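You operate a simulated robot arm through the tools that you are given. There is no shell and no other tool.

You are at the controls of a simulated two-armed robot. One attempt, no reset.

TASK
Open the vent, then jack the cover plate up to its yellow line.
Fine: the vent is the yellow pipe handle; one turn on each screw knob, going side to side so that the plate doesn't bind.

The check looks at the end state, three seconds after you hand in, the way a careful person would. Anything else that was tipped, shoved, dropped, spilled or broken makes it a failure. A push-on lid holds only when it is set on centred and level and pressed home; a screw cap is set on level and turned clockwise until tight.

THE ROBOT
Two 7-joint arms with two-finger parallel grippers on one trunk that stands fixed in place. Base frame: the origin is at the foot of the trunk, x ahead of it, y to its left, z up. Lengths are in mm, angles in rad, forces in N, time in s.
The left shoulder is at [33, 101, 1211], the right one opposite. With the tool pointing down near the work surface each hand reaches from about 160 to 500 mm from the base axis, measured 20 degrees to its own side. Payload 2.4 kg a hand.
Tool frame (each hand has its own): the origin (TCP) lies between the finger pads and is the grasp point; the fingertips stand 24 mm ahead of it; z points along the fingers, y is the line along which they close. The gripper opens to 68 mm. The fingers are 17 mm wide and 10 mm thick; the gripper's body (40 by 70 mm) begins 41 mm behind the TCP.
Orientation is that of the tool frame in the base frame, as a unit quaternion [x, y, z, w]. With the fingers straight down and closing along the base's y, the tool's x points along the base's -x, its y along +y and its z along -z.

THE INTERFACE
- The arms move only by the tool step_arm. It takes "left_motion", "right_motion" or both (then of equal length, played together; a hand with none holds still); each is a list of rows, each a list of 7 numbers: the shift along the tool's x, y, z in cm, then the turn, a rotation vector about the tool's x, y, z in rad, then the finger opening in cm, from 0 to 6.8. In form: [[tx, ty, tz, rx, ry, rz, claw], ...]. A call has 1 to 20 rows; each row shifts and turns the commanded pose from where the row before left it, along the tool's axes as they then stand. Each row takes 0.2 s and may step no farther than 50 mm and 0.15 rad from the row before; otherwise, or with a gripper value out of range, the whole call is refused. A pose out of reach is approached as far as the arm can. The call stops where the force on the tool passes 50 N (or 10 N more than at its start, if that is more) or the arm is blocked; 0.2 s more then pass. The fingers move at their own pace (about 72 mm/s each) and stop on an object; they squeeze with about 37 N. The grip force told is the motor's: it shows also when the fingers shut on nothing. Time passes only in rows, and 0.2 s behind the last, so rows that do not move let the fingers close. The reply holds the time, the measured pose of the TCP, the force on the tool along the base axes, the opening and the grip force, in the units named above and with some noise, with the torque about the TCP (base axes, N m) and any sound that the robot's microphone picked up, and new pictures: "show" is both (left out), scene, wrist or none (wrist: the cameras of the hands that moved).
- Cameras (640 x 400 px; columns grow to the right, rows downward): "scene" is now at [105.5, -57.1, 1387.5]; the picture's right is [-0.50, -0.86, 0.00], its down [-0.43, 0.25, -0.86] and it looks along [0.75, -0.43, -0.50] (base axes); focal length 290 px, centre (320, 200). "left" rides on the left gripper at [84, -11, -75] in its tool frame; the picture's right is [0.13, 0.99, 0.00], its down [-0.60, 0.08, -0.79] and it looks along [-0.79, 0.10, 0.61] (tool axes); focal length 251 px, centre (320, 200). "right" rides on the right gripper at [84, 11, -75] in its tool frame; the picture's right is [-0.13, 0.99, 0.00], its down [-0.60, -0.08, -0.79] and it looks along [-0.79, -0.10, 0.61] (tool axes); focal length 251 px, centre (320, 200).
- slide_trunk(by): slides the trunk up (or, below 0, down) by that many mm; the arms and the scene camera ride with it, the base frame stays. It gives what a move gives, with no picture.
- aim_head(pan, tilt): turns the head with the scene camera to pan (to the left, within 1.501 rad either way) and tilt (down, from -0.506 to 1.204), counted from straight ahead of the robot. It gives what a move gives, and a new picture of the scene camera.
- probe_pixels(camera, pixels): for up to 12 pixels [column, row] of the newest picture of that camera ("zoom" is the newest enlarged one), the place [x, y, z] in the base frame of the surface seen there, good to about 2 mm, but the place of the scene camera against the robot may be out by one fixed shift of up to 18 mm in any direction. The clock stands still meanwhile.
- zoom(camera, box): a new picture of the part [left, top, right, bottom] of that camera's present view, enlarged. The clock stands still meanwhile.
- hand_in(): hands the job in; it is judged then, once.

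Open the grippers and draw the arms clear of the work before you hand the job in, unless the task says otherwise.

The tools are called after "Call:" as name(argument=value, ...) on one line, values as JSON. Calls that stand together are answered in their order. step_arm: Moves the arms, as the interface text tells. Its arguments: {"type":"object","properties":{"left_motion":{"type":"array","items":{"type":"array","items":{"type":"number"}}},"right_motion":{"type":"array","items":{"type":"array","items":{"type":"number"}}},"show":{"type":"string","enum":["both","scene","wrist","none"]}},"required":[]} The other tools are called the same way: slide_trunk (by) slides the trunk up or down; aim_head (pan, tilt) turns the head that bears the scene camera; probe_pixels (camera, pixels) gives the place of the surface under pixels of a picture; zoom (camera, box) takes an enlarged picture of a part of a camera's view; hand_in () hands the job in.

At the start:

```text
time: 0.0
left_tool_pos: [325.6, -26.1, 1238.3]
left_tcp_rot: [0.0, 1.0, 0.0, 0.0]
left_force: [1.1, 0.0, -0.5]
left_wrist_torque: [-0.03, 0.01, 0.05]
left_grip_width: 67.8
left_gripper_force: 0.1
right_tool_pos: [231.8, -296.2, 1241.2]
right_tcp_rot: [-0.001, 1.0, 0.001, 0.0]
right_force: [0.6, 0.6, 0.0]
right_wrist_torque: [-0.01, -0.01, 0.01]
right_grip_width: 68.0
right_gripper_force: 0.0
trunk travel left (down, up): [-425.0, 424.0]
head pan, tilt: [-0.525, 0.525]
```

scene: 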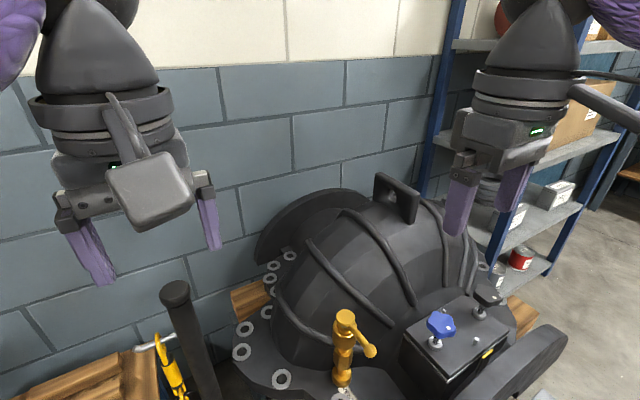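
right: 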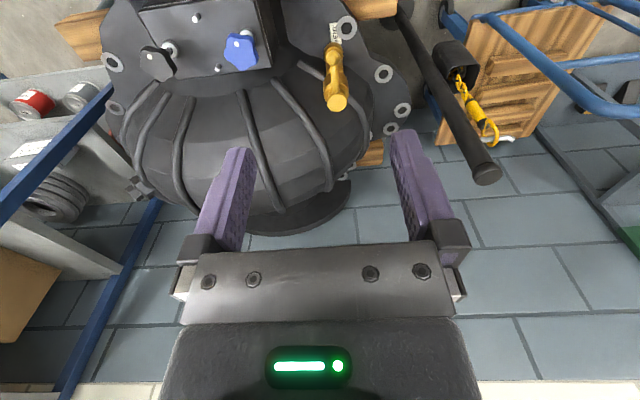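
left: 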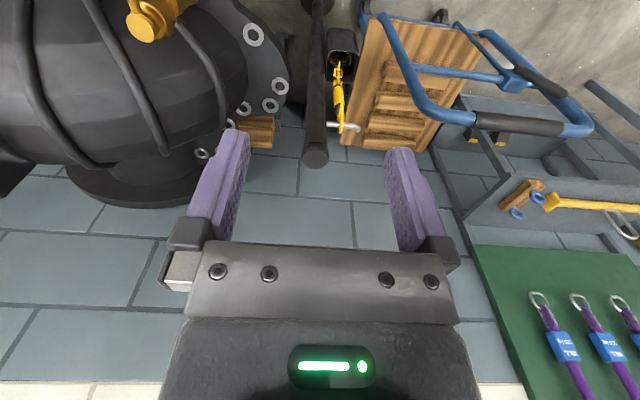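

The scene shows a big housing with a yellow pipe handle near (345,345), a box with a blue knob (440,325) and a black knob (485,298). I'll zoom in on this region and probe key points.

Call:
zoom(camera="scene", box=[300, 250, 540, 400])

Call:
zoom(camera="right", box=[80, 0, 400, 200])

Call:
probe_pixels(camera="scene", pixels=[[440, 322], [487, 295], [345, 318], [367, 351], [342, 372], [480, 338], [465, 340], [487, 354], [425, 350]])

```text
2.67 times, centred on (420, 325) of scene
```

zoom: 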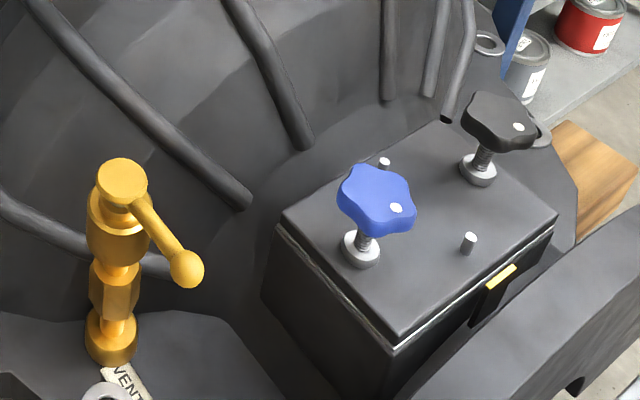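

```text
2.00 times, centred on (240, 100) of right
```

zoom: 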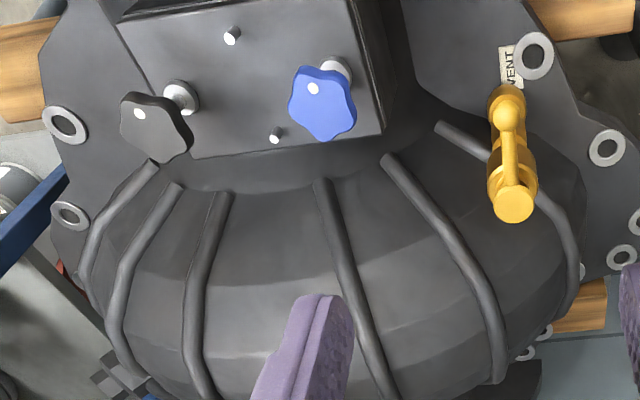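

```text
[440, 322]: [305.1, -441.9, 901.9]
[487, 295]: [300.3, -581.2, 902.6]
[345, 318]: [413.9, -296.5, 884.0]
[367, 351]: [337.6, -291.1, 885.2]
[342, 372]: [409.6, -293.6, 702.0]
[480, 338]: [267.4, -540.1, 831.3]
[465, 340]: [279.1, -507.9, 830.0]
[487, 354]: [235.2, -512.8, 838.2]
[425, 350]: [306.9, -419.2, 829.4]
```

I'll probe the same features through the right wrist camera to get the scene camera's fixed offset.

Call:
probe_pixels(camera="right", pixels=[[240, 50], [160, 65], [338, 101], [332, 56], [247, 34], [170, 48], [196, 18], [217, 68], [200, 50], [335, 75]])

Call:
zoom(camera="right", box=[120, 0, 280, 100])

Call:
zoom(camera="right", box=[280, 10, 400, 130])

Call:
probe_pixels(camera="scene", pixels=[[348, 380], [346, 316], [371, 352], [492, 310], [444, 325], [436, 343], [478, 315], [445, 311]])

```text
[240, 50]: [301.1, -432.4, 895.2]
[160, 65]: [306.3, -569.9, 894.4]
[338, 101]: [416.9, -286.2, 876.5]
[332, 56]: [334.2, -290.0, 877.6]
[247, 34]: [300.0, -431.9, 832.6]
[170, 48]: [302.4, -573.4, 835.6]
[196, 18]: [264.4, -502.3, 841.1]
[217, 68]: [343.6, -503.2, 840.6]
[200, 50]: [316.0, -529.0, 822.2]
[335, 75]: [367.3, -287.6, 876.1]
```

```text
4.00 times, centred on (200, 50) of right
```

zoom: 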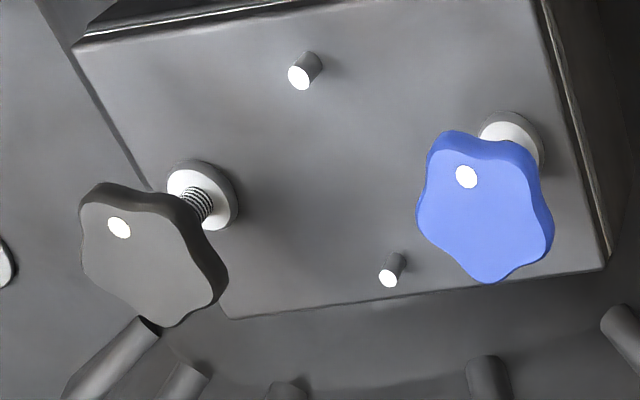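

```text
3.33 times, centred on (340, 70) of right
```

zoom: 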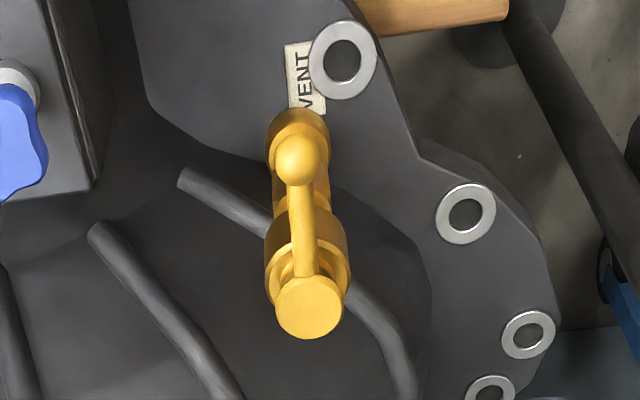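

```text
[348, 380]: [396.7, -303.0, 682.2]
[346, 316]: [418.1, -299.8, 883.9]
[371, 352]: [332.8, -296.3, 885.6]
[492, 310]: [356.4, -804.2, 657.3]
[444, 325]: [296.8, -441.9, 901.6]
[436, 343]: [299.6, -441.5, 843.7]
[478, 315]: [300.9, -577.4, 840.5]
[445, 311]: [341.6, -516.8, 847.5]
```

The right camera puts the blue knob near (302,-432,895), black near (304,-571,895), and vent lever from hub (417,-287) to ball (334,-290) at z≈877. I'll aim the head more directly at the work for a better view.

Call:
aim_head(pan=-0.95, tilt=0.85)

```text
time: 0.9
left_tool_pos: [324.6, -26.6, 1238.7]
left_tcp_rot: [0.0, 1.0, 0.0, 0.0]
left_force: [0.0, -0.9, -0.8]
left_wrist_torque: [0.0, 0.01, 0.01]
left_grip_width: 67.8
left_gripper_force: 0.0
right_tool_pos: [231.4, -296.2, 1243.4]
right_tcp_rot: [0.0, 1.0, 0.0, 0.0]
right_force: [0.5, 0.1, 0.1]
right_wrist_torque: [0.02, -0.01, 0.0]
right_grip_width: 67.9
right_gripper_force: 0.0
trunk travel left (down, up): [-425.0, 424.0]
head pan, tilt: [-0.949, 0.85]
```

scene: 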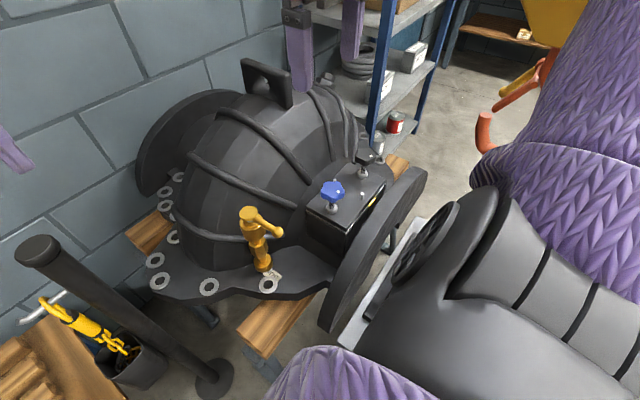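

Now the whole assembly is in view with the box at (345,210). I'll zoom on the box and vent for details.

Call:
zoom(camera="scene", box=[290, 140, 418, 220])

Call:
zoom(camera="scene", box=[220, 190, 316, 300])

Call:
zoom(camera="scene", box=[290, 160, 450, 340])

```text
5.00 times, centred on (354, 180) of scene
```

zoom: 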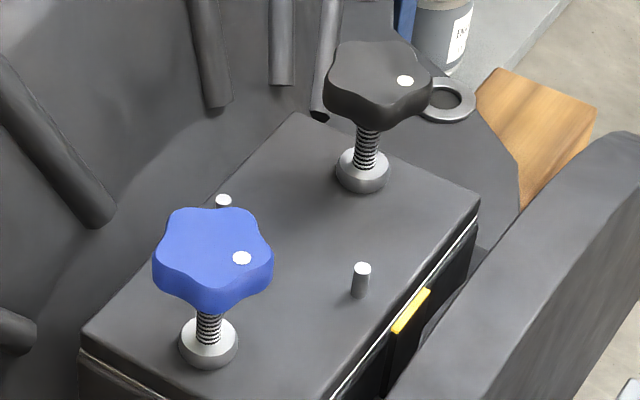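

```text
3.64 times, centred on (268, 245) of scene
```

zoom: 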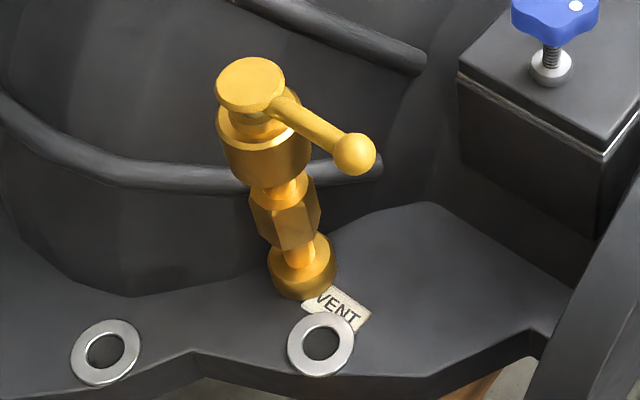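

```text
2.22 times, centred on (370, 250) of scene
```

zoom: 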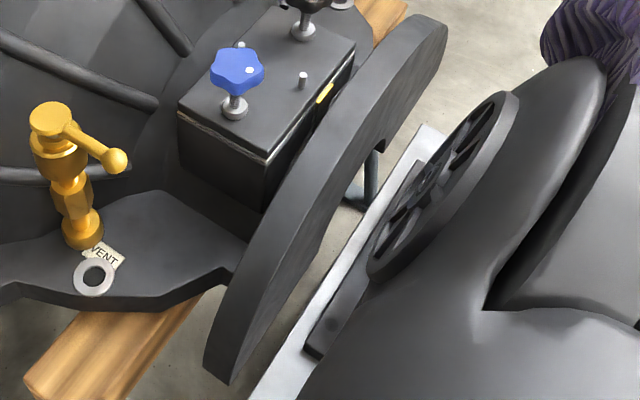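

The vent is a small tap whose lever points at −x; the gauge with the yellow mark is on the box's −x side. I'll probe obstacles (lifting eye, dome, post top, front arch flange) before moving the trunk and arms.

Call:
probe_pixels(camera="scene", pixels=[[262, 68], [290, 100], [215, 120], [40, 247], [410, 175], [370, 230], [330, 320], [180, 140], [270, 240], [262, 260], [355, 100], [378, 165]])

Call:
zoom(camera="scene", box=[340, 170, 404, 210])

```text
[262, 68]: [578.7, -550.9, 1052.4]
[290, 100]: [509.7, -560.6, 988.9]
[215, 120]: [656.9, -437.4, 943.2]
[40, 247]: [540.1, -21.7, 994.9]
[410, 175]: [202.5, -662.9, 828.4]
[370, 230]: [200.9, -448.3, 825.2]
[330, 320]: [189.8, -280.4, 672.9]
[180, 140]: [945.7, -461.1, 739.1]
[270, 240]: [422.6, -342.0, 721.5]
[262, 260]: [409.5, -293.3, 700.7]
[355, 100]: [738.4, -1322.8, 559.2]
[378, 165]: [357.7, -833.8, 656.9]
```

```text
10.00 times, centred on (372, 190) of scene
```

zoom: 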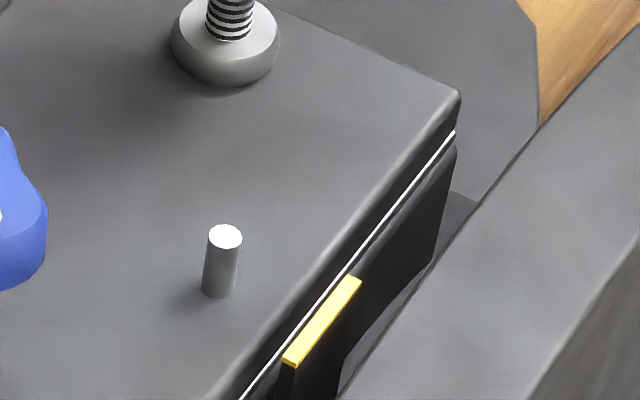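

I'll probe the yellow mark, plate top edge, seam, knob bases and knob tops in this enlarged picture to get their heights.

Call:
probe_pixels(camera="zoom", pixels=[[320, 320], [350, 284], [293, 360], [292, 375], [340, 230], [420, 135], [452, 150], [440, 180], [300, 200], [225, 237], [230, 60], [350, 300]])

```text
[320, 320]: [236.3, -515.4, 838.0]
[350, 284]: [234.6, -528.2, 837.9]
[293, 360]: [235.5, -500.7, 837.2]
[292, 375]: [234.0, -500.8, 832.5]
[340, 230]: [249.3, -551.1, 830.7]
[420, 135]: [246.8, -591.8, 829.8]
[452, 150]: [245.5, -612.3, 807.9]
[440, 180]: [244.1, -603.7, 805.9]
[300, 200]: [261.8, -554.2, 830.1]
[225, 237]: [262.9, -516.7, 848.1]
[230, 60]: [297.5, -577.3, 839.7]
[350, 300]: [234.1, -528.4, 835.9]
```

The yellow mark top sits ~8 mm above the plate's top (838 vs 830 in scene frame). I'll lower the trunk 130 mm to gain horizontal reach toward the knobs; both hands have clear space beneath them.

Call:
slide_trunk(by=-130)

Call:
aim_head(pan=-0.9, tilt=0.7)

```text
time: 2.5
left_tool_pos: [323.9, -25.8, 1107.4]
left_tcp_rot: [-0.001, 1.0, 0.001, -0.001]
left_force: [-0.1, 0.5, 0.8]
left_wrist_torque: [0.0, -0.01, 0.03]
left_grip_width: 68.0
left_gripper_force: 0.1
right_tool_pos: [230.7, -295.9, 1112.5]
right_tcp_rot: [-0.001, 1.0, -0.001, 0.0]
right_force: [0.4, -0.1, 0.7]
right_wrist_torque: [-0.03, 0.0, 0.0]
right_grip_width: 68.1
right_gripper_force: 0.1
trunk travel left (down, up): [-295.0, 554.0]
head pan, tilt: [-0.949, 0.85]
```

```text
time: 3.2
left_tool_pos: [324.6, -26.1, 1107.0]
left_tcp_rot: [0.0, 1.0, 0.001, 0.001]
left_force: [-0.6, -0.1, -0.5]
left_wrist_torque: [0.0, 0.02, 0.0]
left_grip_width: 67.9
left_gripper_force: 0.1
right_tool_pos: [232.7, -297.2, 1112.5]
right_tcp_rot: [-0.001, 1.0, 0.0, 0.0]
right_force: [0.0, 0.1, 0.3]
right_wrist_torque: [-0.04, -0.01, 0.0]
right_grip_width: 68.0
right_gripper_force: 0.0
trunk travel left (down, up): [-295.0, 554.0]
head pan, tilt: [-0.901, 0.7]
```

scene: 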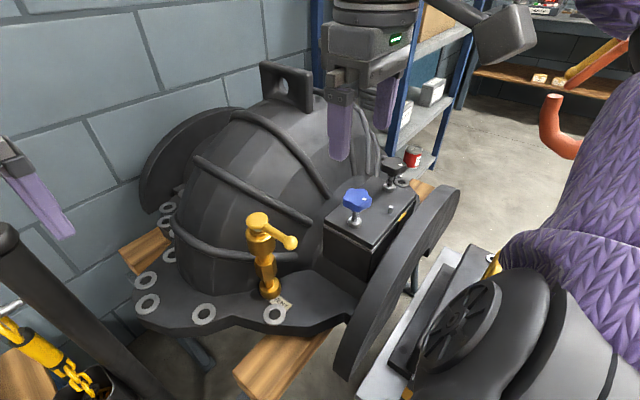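

The right hand is visible above the box and clear. I'll move it over the lever to about (352,-289,960).

Call:
step_arm(right_motion=[[-2.4, 0.16, 3.0, 0, 0, 0, 5.0], [-2.4, 0.16, 3.0, 0, 0, 0, 5.0], [-2.4, 0.16, 3.0, 0, 0, 0, 5.0], [-2.4, 0.16, 3.0, 0, 0, 0, 5.0], [-2.4, 0.16, 3.0, 0, 0, 0, 5.0]])

```text
time: 4.4
left_tool_pos: [325.6, -26.5, 1106.2]
left_tcp_rot: [0.0, 1.0, 0.0, 0.001]
left_force: [0.2, -0.1, -0.8]
left_wrist_torque: [0.0, 0.0, 0.02]
left_grip_width: 68.0
left_gripper_force: 0.0
right_tool_pos: [353.5, -288.9, 960.4]
right_tcp_rot: [0.0, 1.0, 0.0, 0.0]
right_force: [0.0, 0.1, -0.4]
right_wrist_torque: [0.02, 0.01, 0.02]
right_grip_width: 49.8
right_gripper_force: 0.1
trunk travel left (down, up): [-295.0, 554.0]
head pan, tilt: [-0.901, 0.7]
```

scene: 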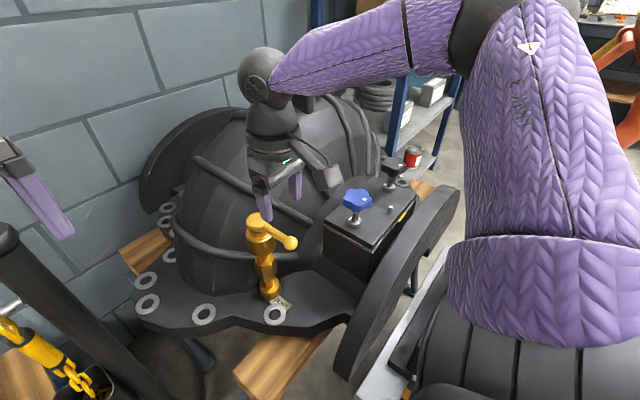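
right: 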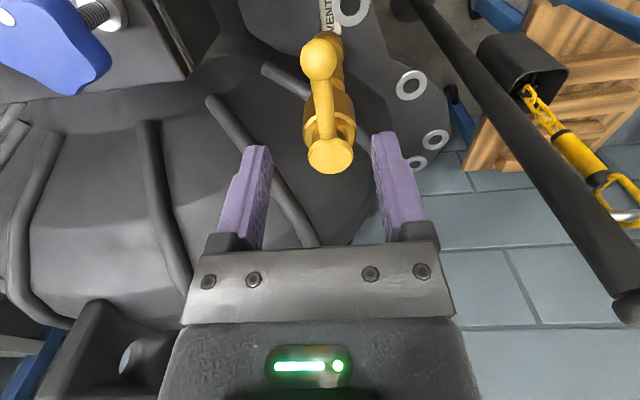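

The lever is centred between the fingers; ball at (320,58), hub top at (330,157). I'll probe those with the wrist camera to refine the geometry.

Call:
probe_pixels(camera="right", pixels=[[320, 58], [322, 90], [325, 115], [330, 155], [312, 158], [350, 158], [330, 170], [304, 58], [336, 58], [318, 100], [331, 100]])

```text
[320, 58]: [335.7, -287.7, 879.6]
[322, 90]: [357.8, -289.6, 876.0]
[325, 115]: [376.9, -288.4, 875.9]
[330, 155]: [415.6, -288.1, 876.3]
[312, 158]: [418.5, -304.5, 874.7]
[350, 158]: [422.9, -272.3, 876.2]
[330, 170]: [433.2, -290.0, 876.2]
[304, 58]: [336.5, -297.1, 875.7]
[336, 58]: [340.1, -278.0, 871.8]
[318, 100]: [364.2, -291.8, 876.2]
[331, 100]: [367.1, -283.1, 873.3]
```

Hub axis is about (415,-288), lever centre height ≈871. I'll descend around the lever at x≈360 with the fingers open 50 mm.

Call:
step_arm(right_motion=[[-0.65, 0.05, 3.0, 0, 0, 0, 4.5], [0, 0, 3.0, 0, 0, 0, 4.0], [0, 0, 2.9, 0, 0, 0, 4.0]])

```text
time: 5.2
left_tool_pos: [326.7, -25.8, 1106.8]
left_tcp_rot: [0.0, 1.0, 0.0, 0.0]
left_force: [-1.0, 0.2, -0.8]
left_wrist_torque: [0.03, 0.04, -0.02]
left_grip_width: 68.1
left_gripper_force: 0.1
right_tool_pos: [358.2, -288.9, 872.9]
right_tcp_rot: [0.0, 1.0, 0.0, 0.0]
right_force: [-0.7, -0.2, 0.5]
right_wrist_torque: [-0.02, 0.0, 0.01]
right_grip_width: 39.9
right_gripper_force: 0.1
trunk travel left (down, up): [-295.0, 554.0]
head pan, tilt: [-0.901, 0.7]
```

scene: 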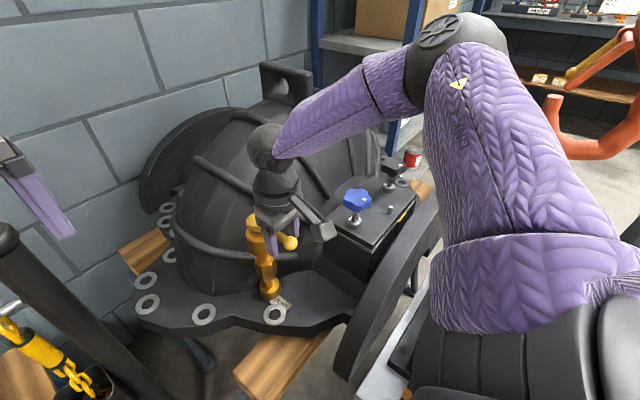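
right: 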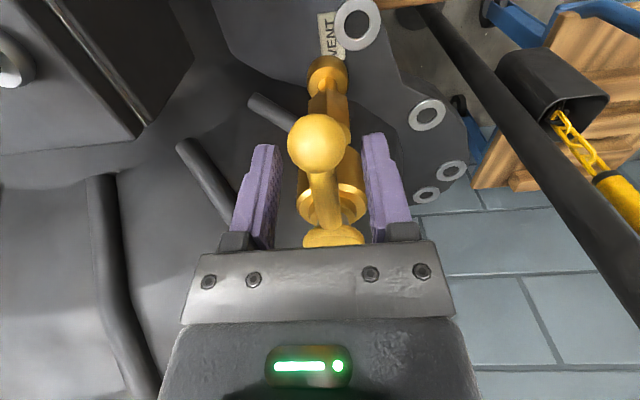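

The lever lies between the fingers. I'll close the gripper on it.

Call:
step_arm(right_motion=[[0, 0, 0.2, 0, 0, 0, 2.0], [0, 0, 0, 0, 0, 0, 0.5], [0, 0, 0, 0, 0, 0, 0.5]], show="wrist")

```text
time: 6.0
left_tool_pos: [325.7, -25.6, 1107.8]
left_tcp_rot: [-0.001, 1.0, 0.001, 0.0]
left_force: [1.2, 0.0, -1.0]
left_wrist_torque: [0.01, -0.06, -0.03]
left_grip_width: 68.2
left_gripper_force: 0.1
right_tool_pos: [358.0, -287.5, 871.7]
right_tcp_rot: [0.0, 1.0, 0.0, 0.0]
right_force: [-0.4, 4.1, -4.0]
right_wrist_torque: [0.04, -0.33, -0.01]
right_grip_width: 13.4
right_gripper_force: 32.9
trunk travel left (down, up): [-295.0, 554.0]
head pan, tilt: [-0.901, 0.7]
```

right: 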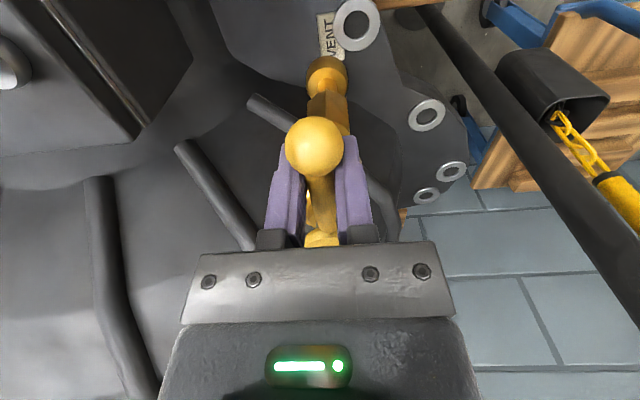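

The gripper holds the 13.4 mm lever with 33 N. I'll try turning it counter-clockwise (opening direction) in small steps about the hub and watch the force.

Call:
step_arm(right_motion=[[-0.014, -0.4, 0, 0, 0, -0.07, 0.5], [-0.014, -0.4, 0, 0, 0, -0.07, 0.5], [-0.014, -0.4, 0, 0, 0, -0.07, 0.5]], show="wrist")

```text
time: 6.6
left_tool_pos: [326.2, -22.5, 1106.5]
left_tcp_rot: [-0.001, 1.0, -0.002, 0.0]
left_force: [-0.1, 0.0, 0.6]
left_wrist_torque: [-0.02, 0.02, -0.03]
left_grip_width: 68.1
left_gripper_force: 0.1
right_tool_pos: [357.4, -289.5, 871.0]
right_tcp_rot: [-0.073, 0.997, 0.006, -0.001]
right_force: [4.5, 40.2, -18.7]
right_wrist_torque: [0.1, -0.62, -0.67]
right_grip_width: 15.7
right_gripper_force: 34.6
trunk travel left (down, up): [-295.0, 554.0]
head pan, tilt: [-0.901, 0.7]
stopped in row 3 (right hand): the force on the tool passed its limit at 55 N (the readings are from after the stop); the commanded pose is now the measured one
```

right: 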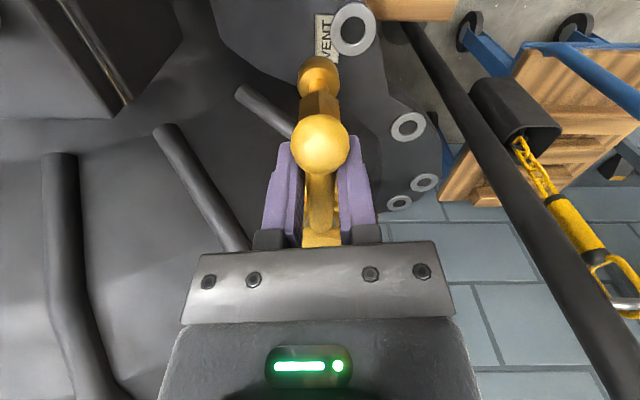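

Counter-clockwise is blocked hard at once (lever did not move, 55 N), which looks like the closed stop. I'll un-twist the hand and try clockwise gently.

Call:
step_arm(right_motion=[[0, 0.2, 0, 0, 0, 0.07, 0.5], [0, 0.1, 0, 0, 0, 0.076, 0.5], [-0.014, 0.4, 0, 0, 0, 0.07, 0.5], [-0.014, 0.4, 0, 0, 0, 0.07, 0.5], [-0.014, 0.4, 0, 0, 0, 0.07, 0.5]], show="wrist")

```text
time: 7.8
left_tool_pos: [324.4, -25.5, 1107.3]
left_tcp_rot: [0.0, 1.0, -0.001, 0.0]
left_force: [-1.1, -0.9, -0.2]
left_wrist_torque: [0.03, -0.03, 0.05]
left_grip_width: 68.0
left_gripper_force: 0.1
right_tool_pos: [357.3, -279.5, 872.1]
right_tcp_rot: [0.106, 0.994, 0.003, -0.002]
right_force: [-3.2, 7.1, 1.3]
right_wrist_torque: [0.02, -0.15, 0.45]
right_grip_width: 14.3
right_gripper_force: 33.8
trunk travel left (down, up): [-295.0, 554.0]
head pan, tilt: [-0.901, 0.7]
```

right: 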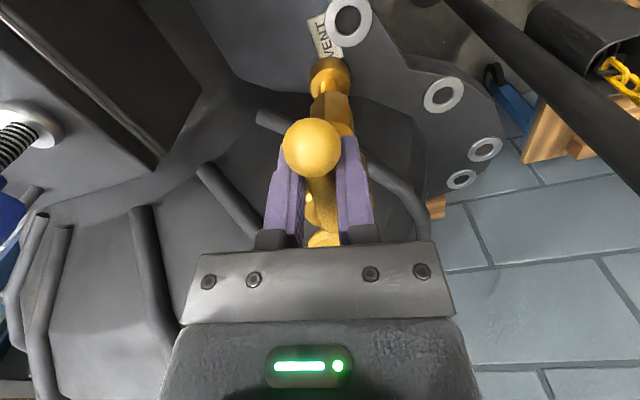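

Clockwise the lever swings freely (≈8° at 7 N). I'll keep turning it clockwise along its arc.

Call:
step_arm(right_motion=[[-0.06, 0.58, 0, 0, 0, 0.05, 0.5], [-0.03, 0.58, 0, 0, 0, 0.09, 0.5], [-0.03, 0.58, 0, 0, 0, 0.1, 0.5], [-0.03, 0.58, 0, 0, 0, 0.1, 0.5], [-0.03, 0.58, 0, 0, 0, 0.1, 0.5], [-0.03, 0.58, 0, 0, 0, 0.1, 0.5]], show="both")

```text
time: 9.2
left_tool_pos: [324.3, -25.3, 1107.2]
left_tcp_rot: [0.0, 1.0, -0.001, -0.001]
left_force: [-0.2, -0.3, 0.0]
left_wrist_torque: [0.0, -0.01, 0.01]
left_grip_width: 67.9
left_gripper_force: 0.0
right_tool_pos: [373.2, -246.7, 871.3]
right_tcp_rot: [0.366, 0.93, 0.003, -0.003]
right_force: [-8.3, 21.5, -8.3]
right_wrist_torque: [-0.02, -0.09, 0.59]
right_grip_width: 13.8
right_gripper_force: 33.3
trunk travel left (down, up): [-295.0, 554.0]
head pan, tilt: [-0.901, 0.7]
```

scene: 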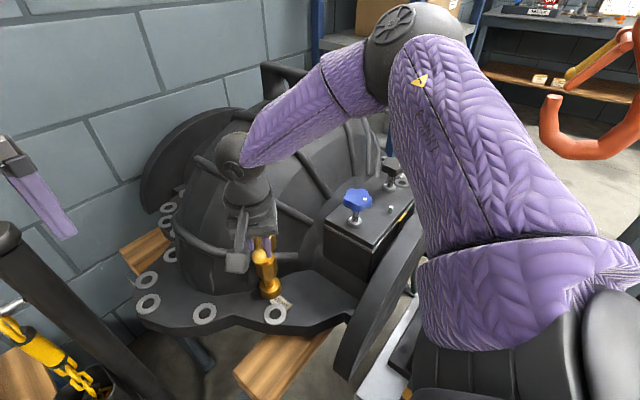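
right: 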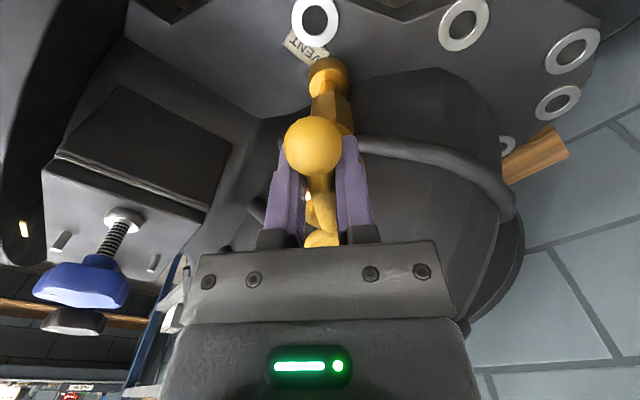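

Lever is at about 44° and the hand follows well. I'll continue clockwise toward 90°.

Call:
step_arm(right_motion=[[-0.03, 0.58, 0, 0, 0, 0.1, 0.5], [-0.03, 0.58, 0, 0, 0, 0.1, 0.5], [-0.03, 0.58, 0, 0, 0, 0.1, 0.5], [-0.03, 0.58, 0, 0, 0, 0.1, 0.5], [-0.03, 0.58, 0, 0, 0, 0.1, 0.5], [-0.03, 0.58, 0, 0, 0, 0.1, 0.5]], show="both")

```text
time: 10.6
left_tool_pos: [325.8, -24.9, 1106.9]
left_tcp_rot: [-0.001, 1.0, 0.0, -0.001]
left_force: [0.6, -0.3, 0.2]
left_wrist_torque: [0.02, 0.0, 0.0]
left_grip_width: 68.0
left_gripper_force: 0.1
right_tool_pos: [406.1, -230.7, 870.6]
right_tcp_rot: [0.626, 0.78, 0.002, -0.002]
right_force: [5.3, 22.7, -1.2]
right_wrist_torque: [0.09, -0.05, 0.63]
right_grip_width: 14.1
right_gripper_force: 34.1
trunk travel left (down, up): [-295.0, 554.0]
head pan, tilt: [-0.901, 0.7]
```

scene: 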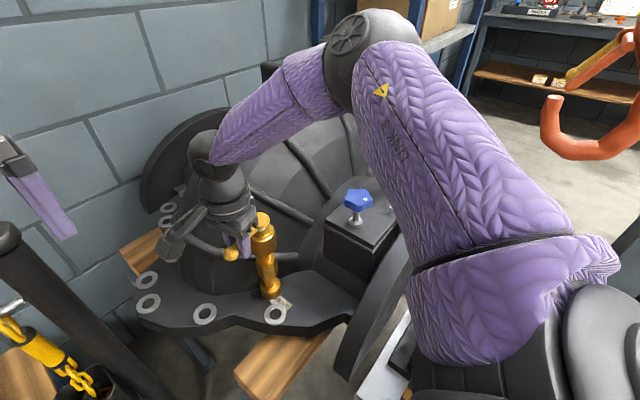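
right: 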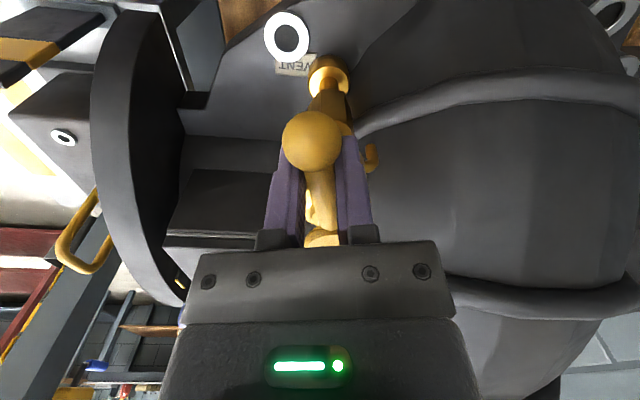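

Lever is at about 81°. I'll continue in smaller steps and look for the open stop.

Call:
step_arm(right_motion=[[-0.02, 0.35, 0, 0, 0, 0.06, 0.5], [-0.02, 0.35, 0, 0, 0, 0.06, 0.5], [-0.02, 0.35, 0, 0, 0, 0.06, 0.5], [-0.02, 0.35, 0, 0, 0, 0.06, 0.5], [-0.02, 0.35, 0, 0, 0, 0.06, 0.5]], show="both")

```text
time: 11.8
left_tool_pos: [324.9, -24.1, 1107.9]
left_tcp_rot: [0.001, 1.0, -0.001, 0.0]
left_force: [0.0, -0.2, -0.3]
left_wrist_torque: [-0.01, 0.02, 0.03]
left_grip_width: 67.7
left_gripper_force: 0.0
right_tool_pos: [419.3, -229.5, 872.3]
right_tcp_rot: [0.735, 0.678, 0.001, -0.004]
right_force: [1.5, 21.8, 1.3]
right_wrist_torque: [-0.02, 0.02, 0.65]
right_grip_width: 14.5
right_gripper_force: 34.2
trunk travel left (down, up): [-295.0, 554.0]
head pan, tilt: [-0.901, 0.7]
```

scene: 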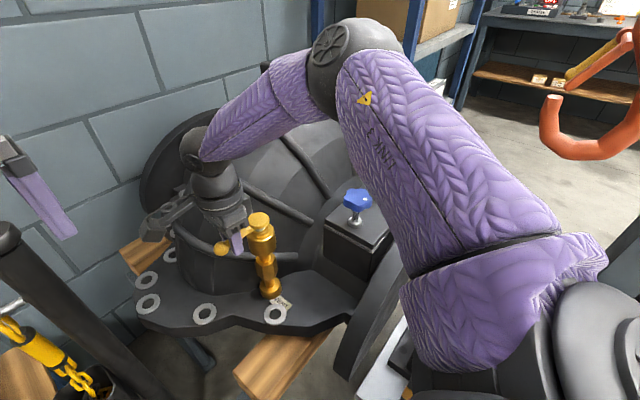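
right: 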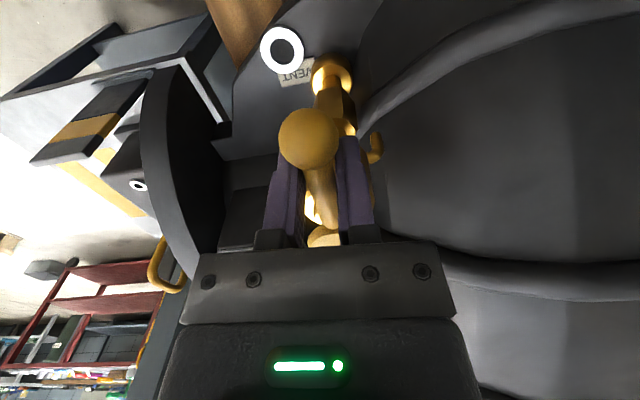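

Lever now at about 94° with no clear stop (force along x is only 1.5 N). I'll continue a few more small steps to find the end of travel.

Call:
step_arm(right_motion=[[0.15, 0.35, 0, 0, 0, 0.06, 0.5], [-0.02, 0.35, 0, 0, 0, 0.06, 0.5], [-0.02, 0.35, 0, 0, 0, 0.06, 0.5], [-0.02, 0.35, 0, 0, 0, 0.06, 0.5]], show="both")

```text
time: 12.6
left_tool_pos: [322.1, -25.1, 1110.2]
left_tcp_rot: [-0.001, 1.0, 0.0, 0.003]
left_force: [0.5, 0.2, 0.2]
left_wrist_torque: [0.0, -0.07, -0.03]
left_grip_width: 67.9
left_gripper_force: 0.1
right_tool_pos: [421.2, -230.3, 870.8]
right_tcp_rot: [0.784, 0.62, -0.007, -0.008]
right_force: [-38.4, -0.4, 19.3]
right_wrist_torque: [0.54, 0.26, 0.64]
right_grip_width: 17.4
right_gripper_force: 35.5
trunk travel left (down, up): [-295.0, 554.0]
head pan, tilt: [-0.901, 0.7]
stopped in row 3 (right hand): the force on the tool passed its limit at 54 N (the readings are from after the stop); the commanded pose is now the measured one
```

scene: 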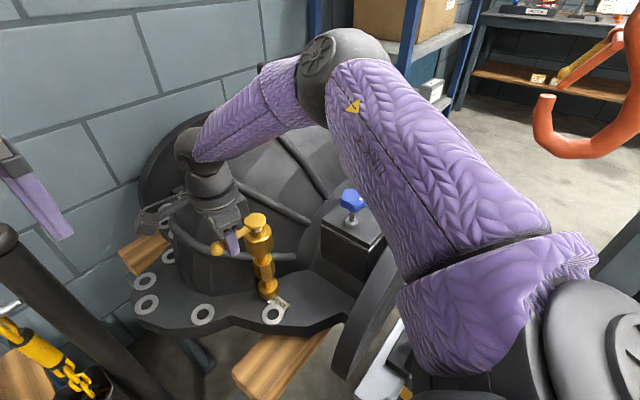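
right: 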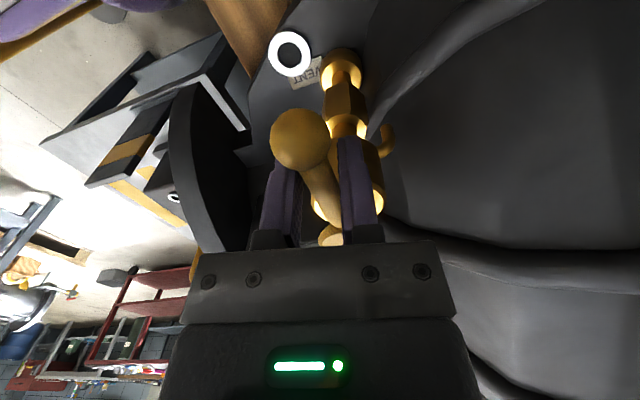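

A firm stop at ≈92°: the vent is fully open. I'll open the fingers and back straight up off the lever.

Call:
step_arm(right_motion=[[0, 0, 0, 0, 0, 0, 3.0], [0, 0, 0, 0, 0, 0, 5.0], [0, 0, 0, 0, 0, 0, 5.0], [0, 0, -3.0, 0, 0, 0, 5.0], [0, 0, -4.0, 0, 0, 0, 5.0], [0, 0, -4.0, 0, 0, 0, 5.0]], show="both")

```text
time: 14.0
left_tool_pos: [325.3, -25.2, 1107.9]
left_tcp_rot: [-0.001, 1.0, 0.001, 0.0]
left_force: [1.0, 0.3, 0.1]
left_wrist_torque: [-0.01, 0.0, -0.02]
left_grip_width: 67.8
left_gripper_force: 0.0
right_tool_pos: [429.4, -231.7, 979.4]
right_tcp_rot: [0.784, 0.621, -0.006, -0.009]
right_force: [-0.4, 0.0, -0.1]
right_wrist_torque: [-0.02, 0.04, -0.03]
right_grip_width: 49.8
right_gripper_force: 0.0
trunk travel left (down, up): [-295.0, 554.0]
head pan, tilt: [-0.901, 0.7]
```

scene: 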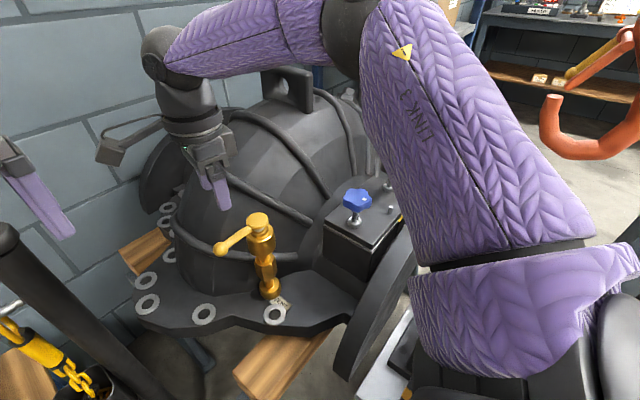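
right: 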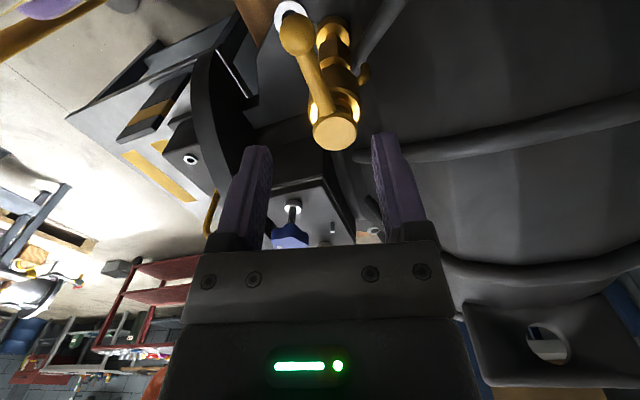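

The lever now points to +y (ball at (220,248) in scene). I'll verify its angle by probing.

Call:
zoom(camera="scene", box=[200, 200, 300, 310])

Call:
probe_pixels(camera="scene", pixels=[[219, 247], [258, 219], [237, 237], [247, 229], [356, 198], [384, 183], [390, 165]])

```text
3.64 times, centred on (250, 255) of scene
```

zoom: 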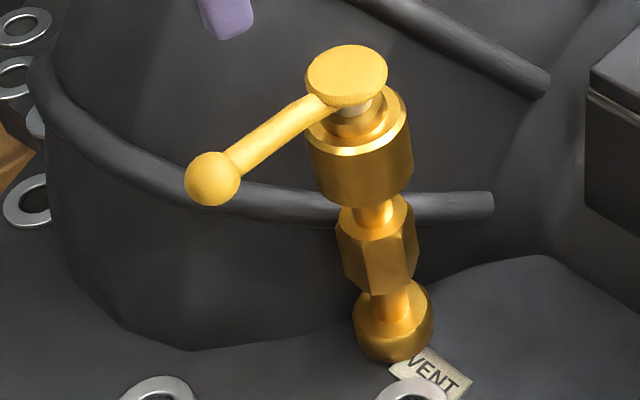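

```text
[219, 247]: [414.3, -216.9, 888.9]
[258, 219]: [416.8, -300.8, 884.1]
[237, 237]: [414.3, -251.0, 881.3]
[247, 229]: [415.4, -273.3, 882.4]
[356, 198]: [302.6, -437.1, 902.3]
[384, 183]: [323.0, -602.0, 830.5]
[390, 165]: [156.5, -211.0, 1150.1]
```

The vent is open at 90°. Now I'll raise the right hand and unwind its roll to the neutral orientation before going to the knobs.

Call:
step_arm(right_motion=[[0, 0, -4.0, 0, 0, -0.1387, 5.0], [0, 0, -3.0, 0, 0, -0.1387, 5.0], [0, 0, 0, 0, 0, -0.1387, 6.0], [0, 0, 0, 0, 0, -0.1387, 6.8], [0, 0, 0, 0, 0, -0.1387, 6.8], [0, 0, 0, 0, 0, -0.1387, 6.8], [0, 0, 0, 0, 0, -0.1387, 6.8], [0, 0, 0, 0, 0, -0.1387, 6.8], [0, 0, 0, 0, 0, -0.1387, 6.8], [0, 0, 0, 0, 0, -0.1387, 6.8], [0, 0, 0, 0, 0, -0.1387, 6.8], [0, 0, 0, 0, 0, -0.1387, 6.8], [0, 0, 0, 0, 0, -0.1387, 6.8]], show="both")

```text
time: 16.8
left_tool_pos: [326.3, -26.7, 1107.2]
left_tcp_rot: [-0.001, 1.0, 0.0, -0.001]
left_force: [0.0, 0.0, 0.0]
left_wrist_torque: [-0.01, 0.0, 0.01]
left_grip_width: 67.9
left_gripper_force: 0.0
right_tool_pos: [430.6, -232.0, 1048.4]
right_tcp_rot: [-0.002, 1.0, 0.002, -0.01]
right_force: [0.0, 0.2, 0.3]
right_wrist_torque: [-0.01, 0.0, 0.05]
right_grip_width: 67.9
right_gripper_force: 0.1
trunk travel left (down, up): [-295.0, 554.0]
head pan, tilt: [-0.901, 0.7]
```

scene: 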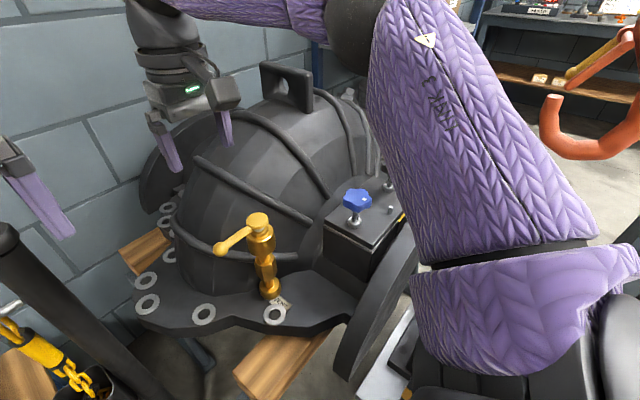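
right: 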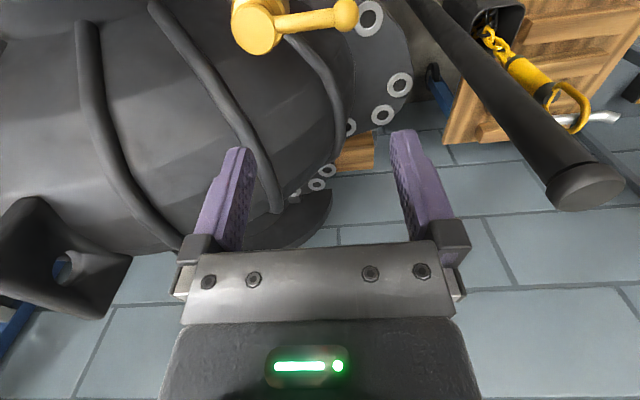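

I'll correct the slight tilt and travel to a spot above the blue knob, about (302,-432,1000).

Call:
step_arm(right_motion=[[2.14, -3.33, 0.8, 0, -0.02, 0, 6.8], [2.14, -3.33, 0.8, 0, 0, 0, 6.8], [2.14, -3.33, 0.8, 0, 0, 0, 6.8], [2.14, -3.33, 0.8, 0, 0, 0, 6.8], [2.14, -3.33, 0.8, 0, 0, 0, 6.8], [2.14, -3.33, 0.8, 0, 0, 0, 6.8], [0, 0, 0, 0, 0, 0, 6.8]], show="both")

```text
time: 18.4
left_tool_pos: [325.2, -25.7, 1107.4]
left_tcp_rot: [0.0, 1.0, 0.0, 0.0]
left_force: [0.5, 0.6, -0.2]
left_wrist_torque: [0.03, -0.01, 0.0]
left_grip_width: 67.8
left_gripper_force: 0.1
right_tool_pos: [302.5, -432.3, 1000.4]
right_tcp_rot: [-0.001, 1.0, 0.003, 0.0]
right_force: [0.0, 0.3, 0.2]
right_wrist_torque: [-0.02, -0.01, -0.01]
right_grip_width: 67.7
right_gripper_force: 0.1
trunk travel left (down, up): [-295.0, 554.0]
head pan, tilt: [-0.901, 0.7]
```

scene: 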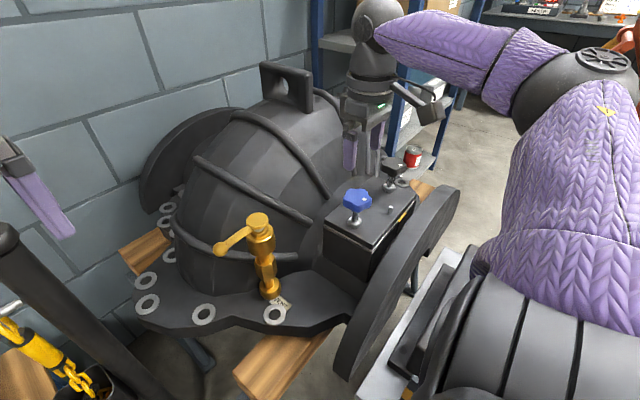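
right: 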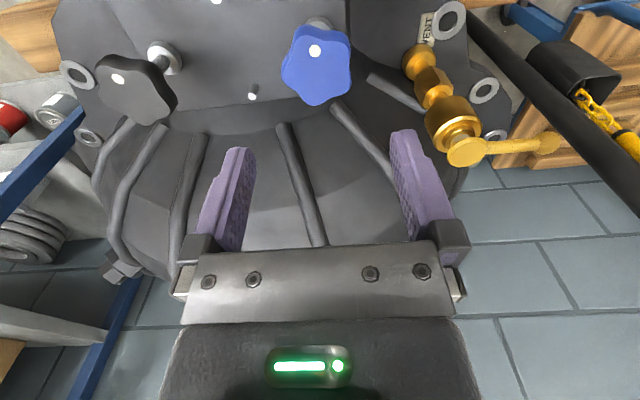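

The blue knob shows at (318,65) and the black one at (137,85) in the wrist picture. I'll zoom on the blue knob and probe its lobes and centre.

Call:
zoom(camera="right", box=[270, 10, 366, 110])

Call:
probe_pixels(camera="right", pixels=[[315, 50], [318, 102], [347, 92], [345, 45], [295, 45], [287, 80], [318, 70], [320, 22], [305, 72], [330, 72]])

Call:
zoom(camera="right", box=[80, 30, 200, 130])

Call:
probe_pixels(camera="right", pixels=[[117, 79], [137, 85], [165, 57], [143, 122], [173, 100], [100, 90], [103, 60], [140, 60]])

```text
4.00 times, centred on (318, 60) of right
```

zoom: 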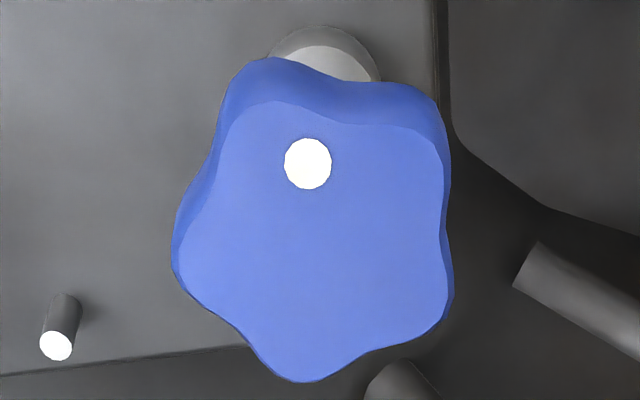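

```text
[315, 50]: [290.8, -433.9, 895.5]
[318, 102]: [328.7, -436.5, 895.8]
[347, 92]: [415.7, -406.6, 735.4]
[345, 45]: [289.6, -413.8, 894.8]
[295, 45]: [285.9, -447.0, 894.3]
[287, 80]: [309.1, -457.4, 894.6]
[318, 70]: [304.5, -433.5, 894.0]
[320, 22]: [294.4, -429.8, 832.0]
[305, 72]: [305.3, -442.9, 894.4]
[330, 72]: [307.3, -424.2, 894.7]
```

```text
4.00 times, centred on (140, 80) of right
```

zoom: 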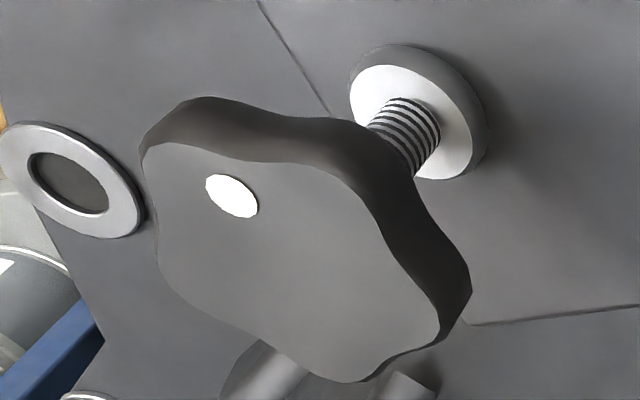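

```text
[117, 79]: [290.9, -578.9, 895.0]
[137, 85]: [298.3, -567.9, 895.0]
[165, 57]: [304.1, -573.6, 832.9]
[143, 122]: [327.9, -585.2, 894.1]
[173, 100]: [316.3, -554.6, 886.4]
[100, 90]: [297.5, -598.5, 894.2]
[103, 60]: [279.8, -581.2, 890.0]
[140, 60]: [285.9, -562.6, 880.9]
```

I'll probe lobe tips and valleys of both knobs to get their centres and phases.

Call:
probe_pixels(camera="right", pixels=[[312, 103], [346, 88], [345, 44], [300, 38], [285, 76], [330, 100], [347, 62], [320, 41], [290, 60], [299, 95], [315, 52]])

Call:
probe_pixels(camera="right", pixels=[[150, 123], [168, 113], [145, 74], [110, 67], [101, 93], [108, 105], [104, 72], [118, 80], [150, 85], [160, 100], [130, 115]])

```text
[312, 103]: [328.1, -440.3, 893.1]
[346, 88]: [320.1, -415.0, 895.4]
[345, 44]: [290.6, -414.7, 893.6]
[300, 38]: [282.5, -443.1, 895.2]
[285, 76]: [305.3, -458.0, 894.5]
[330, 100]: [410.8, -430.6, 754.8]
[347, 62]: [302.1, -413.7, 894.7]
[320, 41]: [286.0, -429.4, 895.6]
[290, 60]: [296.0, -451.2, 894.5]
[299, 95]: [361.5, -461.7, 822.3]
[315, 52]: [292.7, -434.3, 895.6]
```

```text
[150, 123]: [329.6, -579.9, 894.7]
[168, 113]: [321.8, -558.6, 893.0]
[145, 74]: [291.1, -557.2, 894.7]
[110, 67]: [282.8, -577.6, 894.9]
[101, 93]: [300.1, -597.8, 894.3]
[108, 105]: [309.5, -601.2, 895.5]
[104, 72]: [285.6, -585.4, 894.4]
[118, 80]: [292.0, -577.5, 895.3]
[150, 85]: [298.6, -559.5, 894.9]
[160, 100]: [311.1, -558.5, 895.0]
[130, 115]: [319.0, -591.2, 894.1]
```

Both knobs are 5-lobed, radius ≈27, centred at about (304.5,-434) and (304.5,-573.5), with lobes at −15°+72k; a finger lands in a valley at tool roll 0 and every 36°. I'll centre over blue and roll the hand to −108° (−1.885 rad) so I can then turn clockwise 180°.

Call:
step_arm(right_motion=[[-0.2, -0.17, 0, 0, 0, -0.145, 6.8], [0, 0, 0, 0, 0, -0.145, 6.8], [0, 0, 0, 0, 0, -0.145, 6.8], [0, 0, 0, 0, 0, -0.145, 6.8], [0, 0, 0, 0, 0, -0.145, 6.8], [0, 0, 0, 0, 0, -0.145, 6.8], [0, 0, 0, 0, 0, -0.145, 6.8], [0, 0, 0, 0, 0, -0.145, 6.8], [0, 0, 0, 0, 0, -0.145, 6.8], [0, 0, 0, 0, 0, -0.145, 6.8], [0, 0, 0, 0, 0, -0.145, 6.8], [0, 0, 0, 0, 0, -0.145, 6.8], [0, 0, 0, 0, 0, -0.145, 6.8], [0, 0, 0, 0, 0, 0, 6.8]], show="both")

```text
time: 21.4
left_tool_pos: [326.0, -26.6, 1108.0]
left_tcp_rot: [-0.001, 1.0, 0.0, 0.0]
left_force: [-0.7, 0.6, 0.3]
left_wrist_torque: [-0.01, 0.01, -0.01]
left_grip_width: 68.0
left_gripper_force: 0.1
right_tool_pos: [304.1, -432.8, 1000.6]
right_tcp_rot: [0.81, -0.586, -0.002, -0.002]
right_force: [0.9, 0.6, 0.2]
right_wrist_torque: [0.01, 0.0, -0.02]
right_grip_width: 68.1
right_gripper_force: 0.1
trunk travel left (down, up): [-295.0, 554.0]
head pan, tilt: [-0.901, 0.7]
```

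scene: 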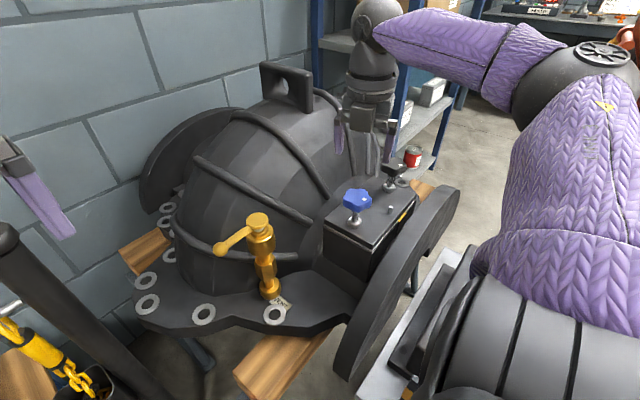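
right: 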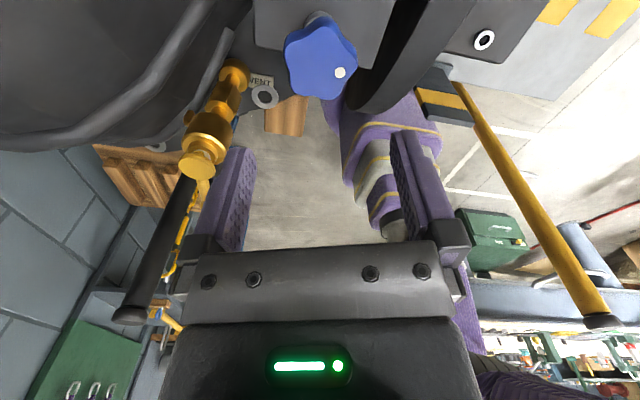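

The roll of −108° is reached with the knob centred at (320,62). I'll zoom and probe its outline from this side to refine the centre.

Call:
zoom(camera="right", box=[270, 10, 366, 110])

Call:
probe_pixels(camera="zoom", pixels=[[320, 200], [405, 250], [330, 362], [470, 270], [445, 110], [285, 100], [185, 225], [460, 360], [330, 130], [250, 300]])

```text
4.00 times, centred on (318, 60) of right
```

zoom: 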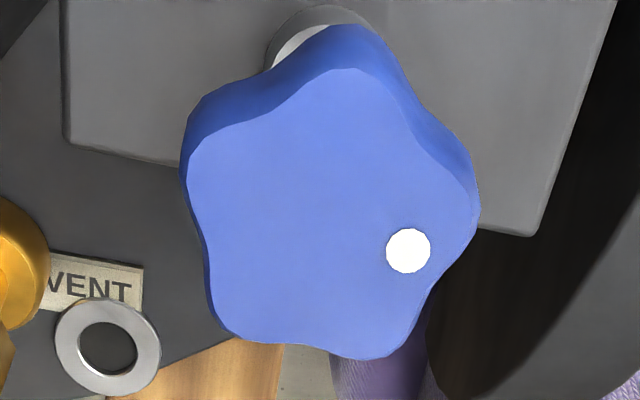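

```text
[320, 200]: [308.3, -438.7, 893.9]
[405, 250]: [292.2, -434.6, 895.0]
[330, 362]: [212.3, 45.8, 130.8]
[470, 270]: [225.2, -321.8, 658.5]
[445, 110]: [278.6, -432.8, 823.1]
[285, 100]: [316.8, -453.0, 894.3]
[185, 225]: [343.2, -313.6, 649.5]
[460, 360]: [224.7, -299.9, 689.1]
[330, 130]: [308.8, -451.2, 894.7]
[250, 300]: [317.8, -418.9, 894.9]
```

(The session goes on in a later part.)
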